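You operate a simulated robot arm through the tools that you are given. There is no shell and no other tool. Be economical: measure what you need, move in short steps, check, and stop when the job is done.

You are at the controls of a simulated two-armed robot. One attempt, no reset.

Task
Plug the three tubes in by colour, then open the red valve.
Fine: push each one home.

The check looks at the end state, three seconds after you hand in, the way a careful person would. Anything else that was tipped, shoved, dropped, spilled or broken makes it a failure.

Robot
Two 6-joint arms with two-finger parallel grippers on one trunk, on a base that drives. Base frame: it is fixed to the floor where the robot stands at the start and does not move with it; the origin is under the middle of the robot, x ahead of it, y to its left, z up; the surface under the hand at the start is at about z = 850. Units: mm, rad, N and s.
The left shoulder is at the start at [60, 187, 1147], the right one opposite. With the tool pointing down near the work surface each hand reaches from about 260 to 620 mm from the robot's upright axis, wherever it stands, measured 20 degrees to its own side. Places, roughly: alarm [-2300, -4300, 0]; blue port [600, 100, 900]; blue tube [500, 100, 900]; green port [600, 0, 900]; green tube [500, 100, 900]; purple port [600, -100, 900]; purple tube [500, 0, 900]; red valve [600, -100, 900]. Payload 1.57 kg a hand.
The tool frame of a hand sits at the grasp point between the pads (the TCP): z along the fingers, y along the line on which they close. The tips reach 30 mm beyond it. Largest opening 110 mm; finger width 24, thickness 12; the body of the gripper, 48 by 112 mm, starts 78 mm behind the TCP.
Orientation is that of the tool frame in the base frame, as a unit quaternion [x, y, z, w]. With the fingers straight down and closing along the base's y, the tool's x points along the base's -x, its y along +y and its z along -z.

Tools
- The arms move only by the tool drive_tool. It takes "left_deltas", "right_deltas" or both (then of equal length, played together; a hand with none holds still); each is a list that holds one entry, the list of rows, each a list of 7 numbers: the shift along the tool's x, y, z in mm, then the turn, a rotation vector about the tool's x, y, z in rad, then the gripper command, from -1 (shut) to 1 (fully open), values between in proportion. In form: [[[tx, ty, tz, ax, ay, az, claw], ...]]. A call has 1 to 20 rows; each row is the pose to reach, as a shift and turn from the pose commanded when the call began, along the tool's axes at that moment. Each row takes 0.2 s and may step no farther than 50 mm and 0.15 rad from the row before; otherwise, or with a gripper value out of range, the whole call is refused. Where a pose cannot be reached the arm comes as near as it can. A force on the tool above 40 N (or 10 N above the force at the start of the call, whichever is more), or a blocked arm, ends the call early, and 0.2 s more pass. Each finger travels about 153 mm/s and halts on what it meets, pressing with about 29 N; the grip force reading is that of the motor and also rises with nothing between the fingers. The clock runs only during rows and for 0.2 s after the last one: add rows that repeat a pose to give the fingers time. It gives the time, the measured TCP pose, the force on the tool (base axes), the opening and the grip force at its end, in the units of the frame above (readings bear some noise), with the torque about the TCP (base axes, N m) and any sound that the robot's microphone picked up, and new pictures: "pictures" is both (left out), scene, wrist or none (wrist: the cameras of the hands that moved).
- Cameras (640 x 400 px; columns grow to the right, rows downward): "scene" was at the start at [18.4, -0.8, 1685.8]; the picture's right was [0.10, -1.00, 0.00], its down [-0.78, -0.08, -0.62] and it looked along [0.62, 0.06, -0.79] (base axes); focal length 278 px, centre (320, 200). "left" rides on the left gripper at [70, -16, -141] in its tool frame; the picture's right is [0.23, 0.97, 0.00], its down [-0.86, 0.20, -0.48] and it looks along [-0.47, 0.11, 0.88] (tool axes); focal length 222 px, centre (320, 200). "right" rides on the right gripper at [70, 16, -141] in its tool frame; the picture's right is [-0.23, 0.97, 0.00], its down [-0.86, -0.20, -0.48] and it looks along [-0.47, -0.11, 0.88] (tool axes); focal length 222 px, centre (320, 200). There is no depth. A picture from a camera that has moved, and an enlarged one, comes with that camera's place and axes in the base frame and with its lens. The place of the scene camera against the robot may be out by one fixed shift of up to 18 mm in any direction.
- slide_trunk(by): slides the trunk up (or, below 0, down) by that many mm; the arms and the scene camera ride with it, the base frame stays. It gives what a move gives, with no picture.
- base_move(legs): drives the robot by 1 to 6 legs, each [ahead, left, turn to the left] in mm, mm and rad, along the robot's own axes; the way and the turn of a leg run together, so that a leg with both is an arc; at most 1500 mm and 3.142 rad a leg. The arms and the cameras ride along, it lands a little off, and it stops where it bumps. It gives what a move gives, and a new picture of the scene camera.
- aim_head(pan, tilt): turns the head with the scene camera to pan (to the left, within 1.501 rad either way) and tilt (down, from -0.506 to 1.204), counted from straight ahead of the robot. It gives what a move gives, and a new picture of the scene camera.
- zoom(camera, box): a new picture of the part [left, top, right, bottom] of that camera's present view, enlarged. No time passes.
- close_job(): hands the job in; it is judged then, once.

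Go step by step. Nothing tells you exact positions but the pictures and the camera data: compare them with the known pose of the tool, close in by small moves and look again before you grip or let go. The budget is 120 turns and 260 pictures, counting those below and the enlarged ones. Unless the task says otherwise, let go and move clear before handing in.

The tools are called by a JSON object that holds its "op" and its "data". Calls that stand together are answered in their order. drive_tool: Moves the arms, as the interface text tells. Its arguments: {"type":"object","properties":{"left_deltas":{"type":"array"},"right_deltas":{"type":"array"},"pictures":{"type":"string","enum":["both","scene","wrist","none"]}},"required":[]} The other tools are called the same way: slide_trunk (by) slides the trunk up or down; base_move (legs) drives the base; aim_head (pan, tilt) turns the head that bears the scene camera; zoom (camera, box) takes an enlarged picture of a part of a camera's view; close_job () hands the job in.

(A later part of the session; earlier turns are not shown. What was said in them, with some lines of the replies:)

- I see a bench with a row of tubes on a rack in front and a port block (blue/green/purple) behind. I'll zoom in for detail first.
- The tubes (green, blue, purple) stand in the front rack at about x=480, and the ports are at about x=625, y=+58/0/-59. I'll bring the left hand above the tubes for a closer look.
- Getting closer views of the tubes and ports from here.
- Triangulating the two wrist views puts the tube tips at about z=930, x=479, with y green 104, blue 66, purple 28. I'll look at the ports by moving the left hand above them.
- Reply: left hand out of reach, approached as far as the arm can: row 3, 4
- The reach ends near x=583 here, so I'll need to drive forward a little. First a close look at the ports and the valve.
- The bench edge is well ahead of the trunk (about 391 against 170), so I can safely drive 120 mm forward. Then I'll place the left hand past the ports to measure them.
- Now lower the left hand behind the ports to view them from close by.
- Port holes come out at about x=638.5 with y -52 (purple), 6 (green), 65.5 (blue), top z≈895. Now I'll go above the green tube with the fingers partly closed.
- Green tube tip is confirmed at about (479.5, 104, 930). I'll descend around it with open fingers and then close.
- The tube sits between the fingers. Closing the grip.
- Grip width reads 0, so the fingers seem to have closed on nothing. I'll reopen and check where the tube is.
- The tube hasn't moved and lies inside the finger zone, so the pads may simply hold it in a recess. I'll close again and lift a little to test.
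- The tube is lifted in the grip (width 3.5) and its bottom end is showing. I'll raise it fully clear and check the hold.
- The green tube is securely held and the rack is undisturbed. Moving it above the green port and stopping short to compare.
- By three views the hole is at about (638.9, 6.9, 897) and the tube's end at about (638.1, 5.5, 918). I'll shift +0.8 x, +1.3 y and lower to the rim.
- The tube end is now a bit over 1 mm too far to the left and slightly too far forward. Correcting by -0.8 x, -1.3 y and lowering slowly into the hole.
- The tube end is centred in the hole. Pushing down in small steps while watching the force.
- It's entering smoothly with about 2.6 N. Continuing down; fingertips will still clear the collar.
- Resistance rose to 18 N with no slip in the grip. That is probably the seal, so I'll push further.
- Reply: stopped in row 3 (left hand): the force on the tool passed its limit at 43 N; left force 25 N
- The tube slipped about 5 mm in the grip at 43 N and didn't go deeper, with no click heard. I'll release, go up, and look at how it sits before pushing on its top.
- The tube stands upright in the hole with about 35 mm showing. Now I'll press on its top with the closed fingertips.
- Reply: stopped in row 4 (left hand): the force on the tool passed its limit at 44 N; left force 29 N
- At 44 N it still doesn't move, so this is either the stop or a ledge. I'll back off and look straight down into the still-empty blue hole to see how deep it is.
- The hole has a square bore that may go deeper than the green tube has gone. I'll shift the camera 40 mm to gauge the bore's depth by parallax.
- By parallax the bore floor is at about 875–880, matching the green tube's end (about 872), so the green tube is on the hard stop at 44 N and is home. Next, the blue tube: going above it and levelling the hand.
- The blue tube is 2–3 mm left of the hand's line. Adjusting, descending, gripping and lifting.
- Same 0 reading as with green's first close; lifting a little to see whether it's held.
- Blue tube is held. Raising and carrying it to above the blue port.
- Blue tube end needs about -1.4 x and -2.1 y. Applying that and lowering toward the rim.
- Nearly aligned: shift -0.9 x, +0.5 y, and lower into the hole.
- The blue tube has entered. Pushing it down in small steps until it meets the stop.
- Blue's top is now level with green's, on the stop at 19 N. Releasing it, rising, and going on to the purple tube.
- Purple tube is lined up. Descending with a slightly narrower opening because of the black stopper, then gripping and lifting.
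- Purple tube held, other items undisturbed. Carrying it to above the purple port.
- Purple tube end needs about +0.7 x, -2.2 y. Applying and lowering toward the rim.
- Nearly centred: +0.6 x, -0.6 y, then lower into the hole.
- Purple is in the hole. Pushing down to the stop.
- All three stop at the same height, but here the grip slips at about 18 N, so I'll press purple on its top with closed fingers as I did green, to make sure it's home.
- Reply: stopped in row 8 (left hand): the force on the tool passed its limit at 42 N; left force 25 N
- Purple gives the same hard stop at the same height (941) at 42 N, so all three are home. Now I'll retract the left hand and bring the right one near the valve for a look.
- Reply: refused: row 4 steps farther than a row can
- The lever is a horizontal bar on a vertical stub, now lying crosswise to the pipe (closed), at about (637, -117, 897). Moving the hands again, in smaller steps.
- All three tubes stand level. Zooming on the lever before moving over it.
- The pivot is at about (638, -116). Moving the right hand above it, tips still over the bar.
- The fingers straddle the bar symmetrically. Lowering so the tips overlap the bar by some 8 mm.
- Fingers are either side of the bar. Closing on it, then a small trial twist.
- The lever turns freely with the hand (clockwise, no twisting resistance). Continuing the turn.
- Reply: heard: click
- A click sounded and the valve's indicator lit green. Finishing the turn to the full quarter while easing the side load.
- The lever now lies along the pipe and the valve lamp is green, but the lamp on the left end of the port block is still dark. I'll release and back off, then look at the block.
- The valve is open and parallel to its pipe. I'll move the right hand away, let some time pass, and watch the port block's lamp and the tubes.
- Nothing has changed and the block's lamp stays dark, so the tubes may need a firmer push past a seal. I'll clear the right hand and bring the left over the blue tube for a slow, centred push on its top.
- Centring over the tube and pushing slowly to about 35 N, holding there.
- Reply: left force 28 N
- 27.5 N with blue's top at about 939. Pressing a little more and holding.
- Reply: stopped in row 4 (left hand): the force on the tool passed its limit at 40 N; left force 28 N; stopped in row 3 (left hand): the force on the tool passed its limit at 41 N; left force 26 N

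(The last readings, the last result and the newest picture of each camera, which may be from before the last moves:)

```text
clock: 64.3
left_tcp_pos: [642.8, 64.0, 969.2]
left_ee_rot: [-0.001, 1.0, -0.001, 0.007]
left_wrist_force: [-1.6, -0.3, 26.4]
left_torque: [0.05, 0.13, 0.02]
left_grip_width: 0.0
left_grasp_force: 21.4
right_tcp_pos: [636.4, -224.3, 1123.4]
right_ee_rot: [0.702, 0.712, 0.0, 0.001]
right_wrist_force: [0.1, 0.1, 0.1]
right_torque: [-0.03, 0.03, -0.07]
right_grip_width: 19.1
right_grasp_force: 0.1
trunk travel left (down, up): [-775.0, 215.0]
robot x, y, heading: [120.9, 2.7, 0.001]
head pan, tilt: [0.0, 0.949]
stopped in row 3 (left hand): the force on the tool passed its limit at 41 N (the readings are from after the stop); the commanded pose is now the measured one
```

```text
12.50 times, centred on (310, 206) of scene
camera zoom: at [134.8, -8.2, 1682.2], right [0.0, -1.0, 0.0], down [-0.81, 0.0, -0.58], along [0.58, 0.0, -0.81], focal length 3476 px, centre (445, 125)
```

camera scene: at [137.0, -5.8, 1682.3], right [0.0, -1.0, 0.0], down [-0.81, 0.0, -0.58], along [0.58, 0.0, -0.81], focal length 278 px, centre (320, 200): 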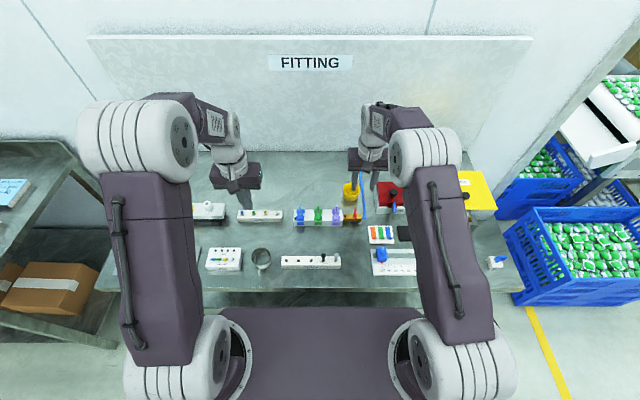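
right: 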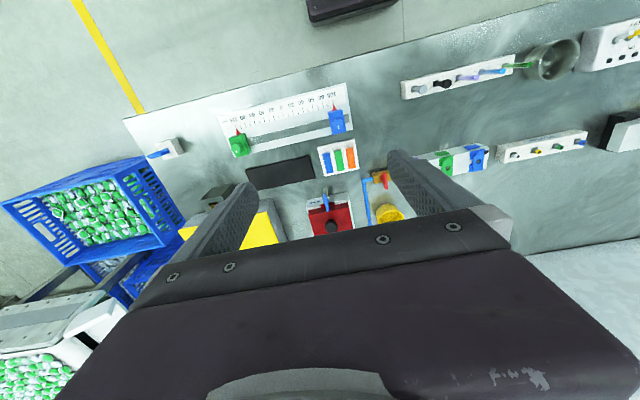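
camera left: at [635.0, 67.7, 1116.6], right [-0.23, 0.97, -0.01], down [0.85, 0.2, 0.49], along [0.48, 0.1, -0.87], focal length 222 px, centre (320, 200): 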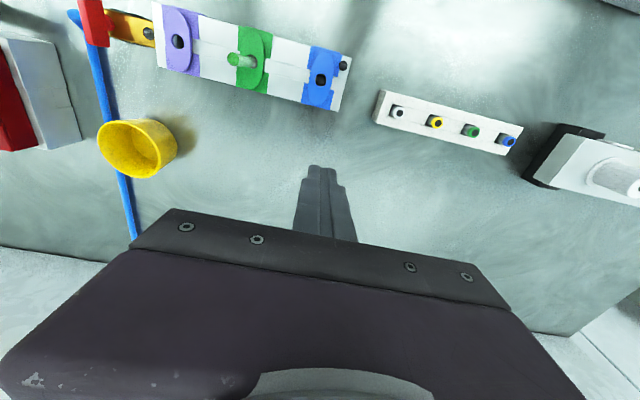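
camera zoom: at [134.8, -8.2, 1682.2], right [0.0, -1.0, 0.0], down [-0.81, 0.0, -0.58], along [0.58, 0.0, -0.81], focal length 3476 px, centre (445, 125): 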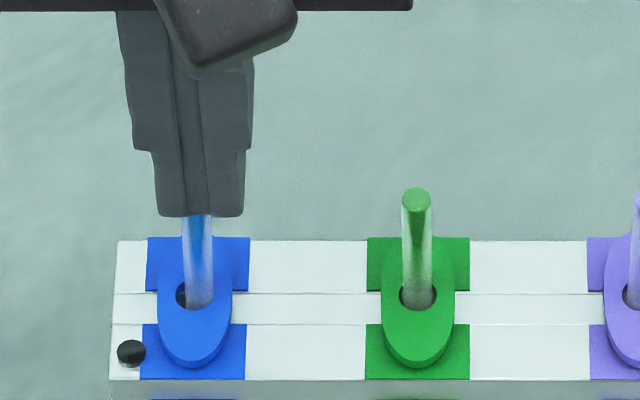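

Still a firm stop. Lifting off to compare the three tops precisely.

{"op": "drive_tool", "data": {"left_deltas": [[[0, 0, -30, 0, 0.014, 0, -1], [0, 0, -70, 0, 0.014, 0, -1], [0, 40, -100, 0, 0.014, 0, -1], [0, 80, -100, 0, 0.014, 0, -1], [0, 110, -100, 0, 0.014, 0, -1], [0, 110, -100, 0, 0.014, 0, -1]]], "pictures": "none"}}

{"op": "zoom", "data": {"camera": "scene", "box": [285, 195, 325, 221]}}

{"op": "zoom", "data": {"camera": "scene", "box": [310, 195, 350, 221]}}

```text
clock: 65.7
left_tcp_pos: [642.3, 175.3, 1069.4]
left_ee_rot: [-0.001, 1.0, 0.0, -0.003]
left_wrist_force: [0.0, 0.8, -1.1]
left_torque: [-0.02, -0.01, 0.01]
left_grip_width: 0.0
left_grasp_force: 21.5
right_tcp_pos: [637.3, -224.6, 1122.2]
right_ee_rot: [0.703, 0.712, 0.0, 0.0]
right_wrist_force: [0.4, -0.3, 0.5]
right_torque: [-0.01, 0.01, -0.02]
right_grip_width: 19.3
right_grasp_force: 0.0
trunk travel left (down, up): [-775.0, 215.0]
robot x, y, heading: [119.7, -0.4, 0.004]
head pan, tilt: [0.0, 0.949]
```

```text
15.38 times, centred on (305, 208) of scene
camera zoom: at [137.1, -8.6, 1682.3], right [0.0, -1.0, 0.0], down [-0.81, 0.0, -0.58], along [0.58, 0.0, -0.81], focal length 4278 px, centre (551, 77)
```

zoom: 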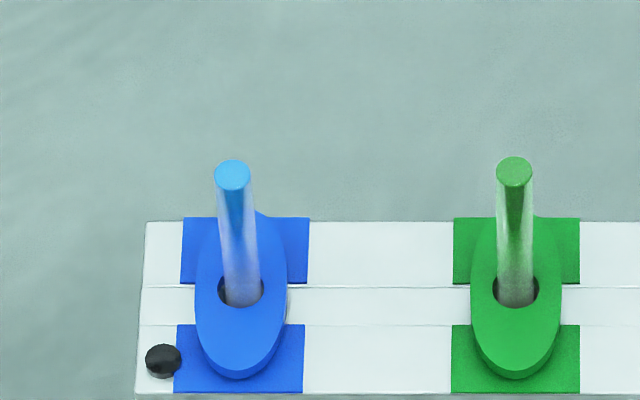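

```text
15.38 times, centred on (330, 208) of scene
camera zoom: at [137.1, -8.6, 1682.3], right [0.0, -1.0, 0.0], down [-0.81, 0.0, -0.58], along [0.58, 0.0, -0.81], focal length 4278 px, centre (166, 77)
```

zoom: 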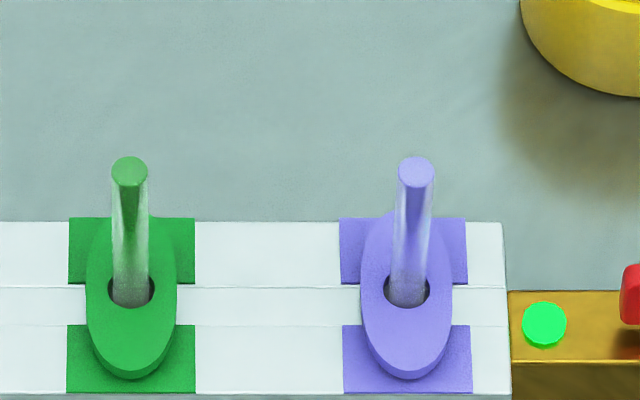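

All three stand at the same depth (blue just leans slightly). To learn whether they're really latched, I'll grip the blue tube and give it a very slight upward tug.

{"op": "drive_tool", "data": {"left_deltas": [[[1, -40, 0, 0, -0.006, 0, -0.6], [2, -80, 0, 0, -0.006, 0, -0.6], [3, -109, 20, 0, -0.006, 0, -0.6], [3, -109, 60, 0, -0.006, 0, -0.6], [3, -109, 84, 0, -0.006, 0, -0.6], [3, -109, 84, 0, -0.006, 0, -0.6]]], "pictures": "none"}}

{"op": "zoom", "data": {"camera": "left", "box": [280, 120, 380, 182]}}

{"op": "zoom", "data": {"camera": "scene", "box": [285, 190, 335, 222]}}

```text
clock: 67.1
left_tcp_pos: [636.3, 64.8, 983.9]
left_ee_rot: [-0.002, 1.0, 0.0, -0.001]
left_wrist_force: [-0.2, -0.6, 0.6]
left_torque: [-0.01, 0.03, 0.02]
left_grip_width: 21.7
left_grasp_force: 0.0
right_tcp_pos: [636.0, -224.8, 1122.0]
right_ee_rot: [0.703, 0.711, 0.0, 0.0]
right_wrist_force: [0.7, -0.4, -0.5]
right_torque: [-0.01, 0.02, -0.01]
right_grip_width: 19.3
right_grasp_force: 0.1
trunk travel left (down, up): [-775.0, 215.0]
robot x, y, heading: [122.9, -0.1, -0.002]
head pan, tilt: [0.0, 0.949]
```

```text
6.40 times, centred on (330, 151) of left
camera zoom: at [567.3, 47.2, 1124.8], right [-0.23, 0.97, 0.0], down [0.86, 0.2, 0.48], along [0.47, 0.11, -0.88], focal length 1422 px, centre (256, 514)
```

zoom: 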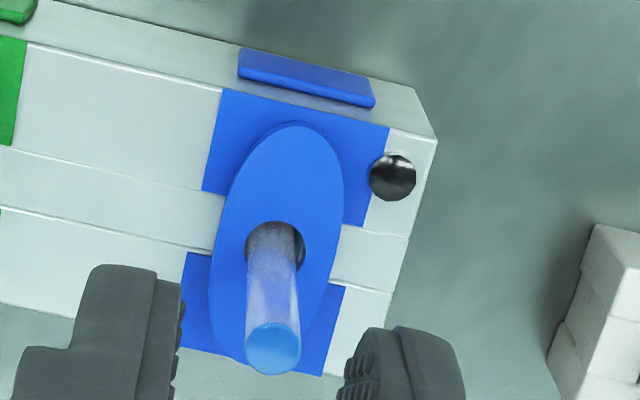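

```text
12.50 times, centred on (310, 206) of scene
camera zoom: at [136.9, -8.3, 1682.3], right [0.0, -1.0, 0.0], down [-0.81, 0.0, -0.58], along [0.58, 0.0, -0.81], focal length 3476 px, centre (445, 125)
```

zoom: 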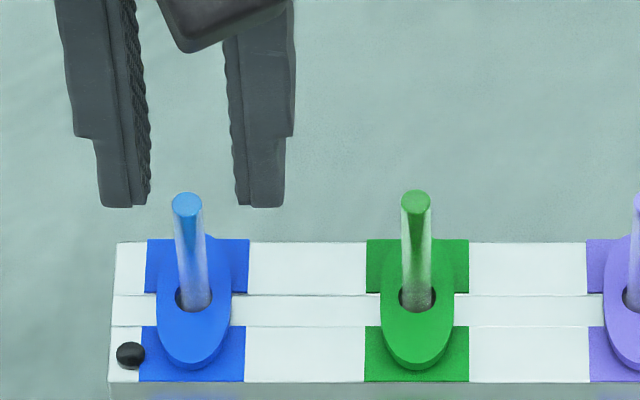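

Aligning, gripping the blue tube near its top and tugging up 2–3 mm to read the resistance.

{"op": "drive_tool", "data": {"left_deltas": [[[-2.5, 1.2, 10, 0, 0, 0, -0.6], [-2.5, 1.2, 25, 0, 0, 0, -0.6], [-2.5, 1.2, 39, 0, 0, 0, -0.6], [-2.5, 1.2, 39, 0, 0, 0, -0.6], [-2.5, 1.2, 39, 0, 0, 0, -1], [-2.5, 1.2, 39, 0, 0, 0, -1], [-2.5, 1.2, 39, 0, 0, 0, -1]]], "pictures": "none"}}

{"op": "drive_tool", "data": {"left_deltas": [[[0, 0, -1, 0, 0, 0, -1], [0, 0, -2, 0, 0, 0, -1], [0, 0, -2, 0, 0, 0, -1]]], "pictures": "none"}}

{"op": "zoom", "data": {"camera": "scene", "box": [285, 190, 335, 222]}}

```text
clock: 68.7
left_tcp_pos: [640.8, 66.8, 945.0]
left_ee_rot: [-0.001, 1.0, 0.0, -0.001]
left_wrist_force: [0.1, 1.9, 0.1]
left_torque: [0.13, -0.07, 0.0]
left_grip_width: 4.1
left_grasp_force: 24.6
right_tcp_pos: [638.0, -224.2, 1123.0]
right_ee_rot: [0.703, 0.711, 0.0, 0.0]
right_wrist_force: [-0.4, -0.5, -1.0]
right_torque: [0.01, 0.04, -0.06]
right_grip_width: 19.3
right_grasp_force: 0.0
trunk travel left (down, up): [-775.0, 215.0]
robot x, y, heading: [120.8, -3.8, 0.006]
head pan, tilt: [0.0, 0.949]
```

```text
clock: 69.5
left_tcp_pos: [640.4, 67.3, 944.8]
left_ee_rot: [-0.001, 1.0, 0.0, -0.003]
left_wrist_force: [-1.4, 0.9, -12.8]
left_torque: [0.07, 0.16, 0.01]
left_grip_width: 4.1
left_grasp_force: 24.7
right_tcp_pos: [638.6, -224.7, 1121.6]
right_ee_rot: [0.703, 0.711, -0.001, -0.001]
right_wrist_force: [0.5, -0.4, 0.4]
right_torque: [0.0, -0.04, 0.01]
right_grip_width: 19.4
right_grasp_force: 0.0
trunk travel left (down, up): [-775.0, 215.0]
robot x, y, heading: [118.4, -2.2, 0.002]
head pan, tilt: [0.0, 0.949]
```

```text
12.50 times, centred on (310, 206) of scene
camera zoom: at [138.7, -7.7, 1682.1], right [0.0, -1.0, 0.0], down [-0.81, 0.0, -0.58], along [0.58, 0.0, -0.81], focal length 3476 px, centre (445, 125)
```

zoom: 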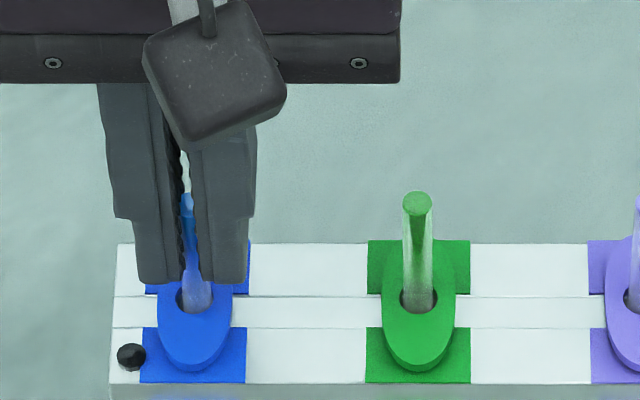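

Blue resists the tug (12.8 N, no motion), so it is latched. I'll make the same check on green.

{"op": "drive_tool", "data": {"left_deltas": [[[0, 0, 2, 0, 0, 0, -1], [0, 0, 2, 0, 0, 0, -0.6], [0, 0, 2, 0, 0, 0, -0.6], [0, 0, -25, 0, 0, 0, -0.6], [0, 0, -50, 0, 0, 0, -0.6], [0, -30, -50, 0, 0, 0, -0.6], [0, -59, -50, 0, 0, 0, -0.6], [0, -59, -38, 0, 0, 0, -0.6], [0, -59, -38, 0, 0, 0, -0.6]]], "pictures": "none"}}

{"op": "zoom", "data": {"camera": "left", "box": [280, 120, 380, 182]}}

```text
clock: 71.5
left_tcp_pos: [641.4, 7.2, 984.8]
left_ee_rot: [-0.001, 1.0, 0.0, -0.001]
left_wrist_force: [-1.4, -0.3, 0.4]
left_torque: [0.0, -0.02, 0.02]
left_grip_width: 21.8
left_grasp_force: 0.1
right_tcp_pos: [637.3, -223.8, 1122.3]
right_ee_rot: [0.703, 0.711, 0.0, 0.0]
right_wrist_force: [1.2, 0.3, 0.4]
right_torque: [0.04, -0.02, 0.01]
right_grip_width: 19.2
right_grasp_force: 0.0
trunk travel left (down, up): [-775.0, 215.0]
robot x, y, heading: [121.8, -0.5, 0.006]
head pan, tilt: [0.0, 0.949]
```

```text
6.40 times, centred on (330, 151) of left
camera zoom: at [571.0, -9.9, 1125.8], right [-0.23, 0.97, 0.0], down [0.86, 0.2, 0.48], along [0.46, 0.11, -0.88], focal length 1422 px, centre (256, 514)
```

zoom: 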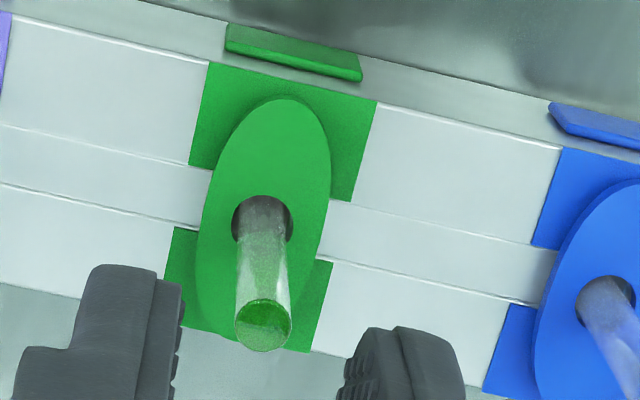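

Green is centred between the fingers. Gripping and tugging slightly.

{"op": "drive_tool", "data": {"left_deltas": [[[0, 0, 13, 0, 0, 0, -0.6], [0, 0, 26, 0, 0, 0, -0.6], [0, 0, 40, 0, 0, 0, -0.6], [0, 0, 40, 0, 0, 0, -0.6], [0, 0, 40, 0, 0, 0, -1], [0, 0, 40, 0, 0, 0, -1], [0, 0, 40, 0, 0, 0, -1]]], "pictures": "none"}}

{"op": "drive_tool", "data": {"left_deltas": [[[0, 0, -1, 0, 0, 0, -1], [0, 0, -2, 0, 0, 0, -1], [0, 0, -2, 0, 0, 0, -1]]], "pictures": "none"}}

```text
clock: 73.1
left_tcp_pos: [641.0, 7.3, 944.4]
left_ee_rot: [-0.001, 1.0, 0.001, -0.001]
left_wrist_force: [0.4, -0.1, -1.9]
left_torque: [0.08, -0.05, 0.01]
left_grip_width: 3.9
left_grasp_force: 25.1
right_tcp_pos: [637.7, -225.1, 1122.3]
right_ee_rot: [0.702, 0.712, 0.0, 0.001]
right_wrist_force: [0.2, -0.9, 0.7]
right_torque: [-0.01, -0.02, 0.03]
right_grip_width: 19.6
right_grasp_force: 0.0
trunk travel left (down, up): [-775.0, 215.0]
robot x, y, heading: [121.2, -1.6, 0.001]
head pan, tilt: [0.0, 0.949]
```

```text
clock: 73.9
left_tcp_pos: [641.6, 8.3, 945.0]
left_ee_rot: [-0.001, 1.0, 0.0, -0.003]
left_wrist_force: [-0.6, 1.1, -15.2]
left_torque: [0.04, 0.1, 0.0]
left_grip_width: 3.8
left_grasp_force: 24.5
right_tcp_pos: [638.8, -225.4, 1121.8]
right_ee_rot: [0.703, 0.711, -0.001, -0.001]
right_wrist_force: [0.9, -0.7, 0.3]
right_torque: [0.0, 0.0, -0.03]
right_grip_width: 19.5
right_grasp_force: 0.1
trunk travel left (down, up): [-775.0, 215.0]
robot x, y, heading: [118.7, -0.7, 0.001]
head pan, tilt: [0.0, 0.949]
```

Green is latched as well (15 N). Same check on purple.

{"op": "drive_tool", "data": {"left_deltas": [[[0, 0, 2, 0, 0, 0, -1], [0, 0, 2, 0, 0, 0, -0.6], [0, 0, 2, 0, 0, 0, -0.6], [0, 0, -25, 0, 0, 0, -0.6], [0, 0, -50, 0, 0, 0, -0.6], [0, -30, -50, 0, 0, 0, -0.6], [0, -59, -50, 0, 0, 0, -0.6], [0, -59, -38, 0, 0, 0, -0.6], [0, -59, -38, 0, 0, 0, -0.6]]], "pictures": "none"}}

{"op": "zoom", "data": {"camera": "left", "box": [280, 120, 380, 182]}}

```text
clock: 75.9
left_tcp_pos: [640.8, -50.7, 984.8]
left_ee_rot: [-0.001, 1.0, 0.0, -0.002]
left_wrist_force: [0.1, 0.4, 0.8]
left_torque: [0.02, 0.05, 0.04]
left_grip_width: 21.8
left_grasp_force: 0.1
right_tcp_pos: [637.1, -224.9, 1122.1]
right_ee_rot: [0.702, 0.712, 0.0, 0.0]
right_wrist_force: [-0.8, 0.1, 0.5]
right_torque: [0.0, 0.01, -0.02]
right_grip_width: 19.5
right_grasp_force: 0.1
trunk travel left (down, up): [-775.0, 215.0]
robot x, y, heading: [120.6, 0.5, 0.003]
head pan, tilt: [0.0, 0.949]
```

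```text
6.40 times, centred on (330, 151) of left
camera zoom: at [571.0, -68.3, 1126.6], right [-0.23, 0.97, 0.0], down [0.86, 0.2, 0.48], along [0.46, 0.11, -0.88], focal length 1422 px, centre (256, 514)
```

zoom: 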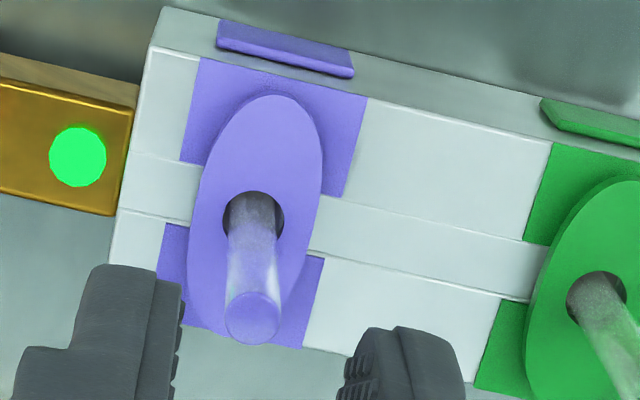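

{"op": "drive_tool", "data": {"left_deltas": [[[0, -1, 13, 0, 0, 0, -0.6], [0, -1, 26, 0, 0, 0, -0.6], [0, -1, 40, 0, 0, 0, -0.6], [0, -1, 40, 0, 0, 0, -0.6], [0, -1, 40, 0, 0, 0, -1], [0, -1, 40, 0, 0, 0, -1], [0, -1, 40, 0, 0, 0, -1]]], "pictures": "none"}}

{"op": "drive_tool", "data": {"left_deltas": [[[0, 0, -1, 0, 0, 0, -1], [0, 0, -2, 0, 0, 0, -1], [0, 0, -2, 0, 0, 0, -1]]], "pictures": "none"}}

```text
clock: 77.5
left_tcp_pos: [640.8, -52.5, 943.9]
left_ee_rot: [-0.001, 1.0, 0.0, -0.001]
left_wrist_force: [-0.2, 1.7, -1.5]
left_torque: [0.05, -0.01, -0.02]
left_grip_width: 3.9
left_grasp_force: 24.6
right_tcp_pos: [637.9, -224.8, 1121.2]
right_ee_rot: [0.703, 0.711, 0.0, 0.0]
right_wrist_force: [-0.4, 0.7, 0.3]
right_torque: [0.0, -0.02, -0.01]
right_grip_width: 19.3
right_grasp_force: 0.0
trunk travel left (down, up): [-775.0, 215.0]
robot x, y, heading: [122.6, 2.1, 0.002]
head pan, tilt: [0.0, 0.949]
```

```text
clock: 78.3
left_tcp_pos: [641.3, -52.9, 945.2]
left_ee_rot: [-0.001, 1.0, 0.002, -0.002]
left_wrist_force: [-2.0, 0.8, -17.7]
left_torque: [0.0, 0.15, -0.01]
left_grip_width: 4.0
left_grasp_force: 25.0
right_tcp_pos: [638.9, -225.7, 1121.2]
right_ee_rot: [0.702, 0.712, -0.001, -0.001]
right_wrist_force: [-0.6, 0.6, 0.6]
right_torque: [0.02, -0.02, 0.06]
right_grip_width: 19.3
right_grasp_force: 0.1
trunk travel left (down, up): [-775.0, 215.0]
robot x, y, heading: [120.6, 0.4, 0.002]
head pan, tilt: [0.0, 0.949]
```

Purple is latched too (17.7 N). Releasing and moving both hands well clear for a final look.

{"op": "drive_tool", "data": {"left_deltas": [[[0, 0, 2, 0, 0, 0, -1], [0, 0, 2, 0, 0, 0, -0.6], [0, 0, 2, 0, 0, 0, -0.6], [0, 0, -30, 0, 0, 0, -0.6], [0, 0, -75, 0, 0, 0, -0.6], [0, 0, -120, 0, 0, 0, -0.6], [15, 45, -130, 0, 0, 0, -0.6], [30, 90, -130, 0, 0, 0, -0.6], [45, 135, -130, 0, 0, 0, -0.6], [60, 180, -130, 0, 0, 0, -0.6], [70, 225, -130, 0, 0, 0, -0.6], [70, 250, -130, 0, 0, 0, -0.6]]], "pictures": "scene"}}

{"op": "zoom", "data": {"camera": "scene", "box": [270, 180, 390, 255]}}

{"op": "zoom", "data": {"camera": "scene", "box": [180, 180, 400, 300]}}

```text
clock: 80.9
left_tcp_pos: [571.0, 197.5, 1076.6]
left_ee_rot: [0.0, 1.0, 0.0, -0.001]
left_wrist_force: [0.0, 0.0, 1.1]
left_torque: [-0.01, -0.03, -0.01]
left_grip_width: 21.7
left_grasp_force: 0.1
right_tcp_pos: [637.8, -225.2, 1121.6]
right_ee_rot: [0.703, 0.711, -0.001, 0.0]
right_wrist_force: [0.1, 1.3, 0.0]
right_torque: [0.04, -0.02, 0.02]
right_grip_width: 19.2
right_grasp_force: 0.0
trunk travel left (down, up): [-775.0, 215.0]
robot x, y, heading: [121.0, -3.6, -0.001]
head pan, tilt: [0.0, 0.949]
camera scene: at [137.6, -7.6, 1682.3], right [0.0, -1.0, 0.0], down [-0.81, 0.0, -0.58], along [0.58, 0.0, -0.81], focal length 278 px, centre (320, 200)
```

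scene: 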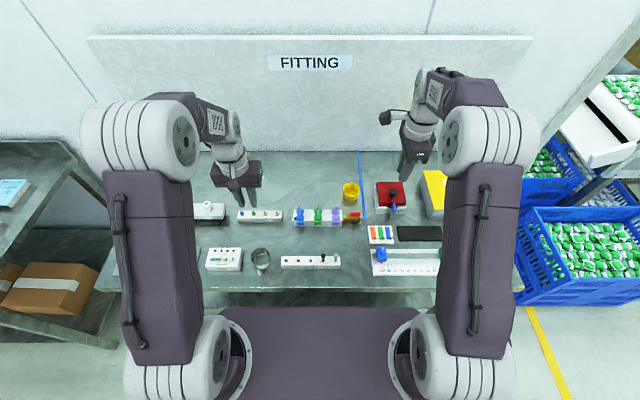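

```text
5.33 times, centred on (330, 218) of scene
camera zoom: at [137.6, -7.6, 1682.3], right [0.0, -1.0, 0.0], down [-0.81, 0.0, -0.58], along [0.58, 0.0, -0.81], focal length 1483 px, centre (267, 107)
```

zoom: 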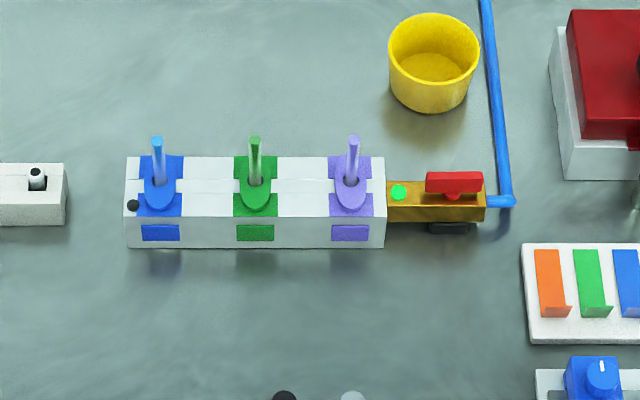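

```text
2.91 times, centred on (290, 240) of scene
camera zoom: at [137.6, -7.6, 1682.3], right [0.0, -1.0, 0.0], down [-0.81, 0.0, -0.58], along [0.58, 0.0, -0.81], focal length 809 px, centre (407, 84)
```

zoom: 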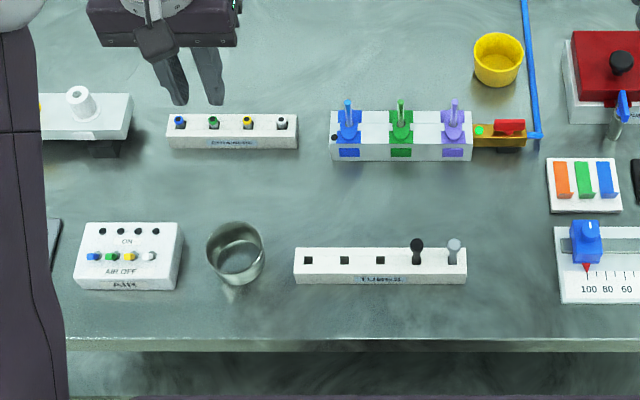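

{"op": "close_job", "data": {}}

```text
The job is handed in.
```

I plugged the blue, green and purple tubes into their matching ports and opened the red valve, but a dark dome on the port block's left end never lit. It looks like the valve's own indicator did before I opened it. I don't know what it signals.

- **Tubes:** each one went down to a firm stop at the same depth. Pressing on the tops with 40–44 N moved none of them further. Each also held against a light upward tug of 13–18 N.
- **Valve:** I turned the lever a quarter turn until it lay along the pipe. It clicked and its indicator turned green.
- **Surroundings:** nothing else on the bench looked disturbed, and both hands were clear before I handed in.
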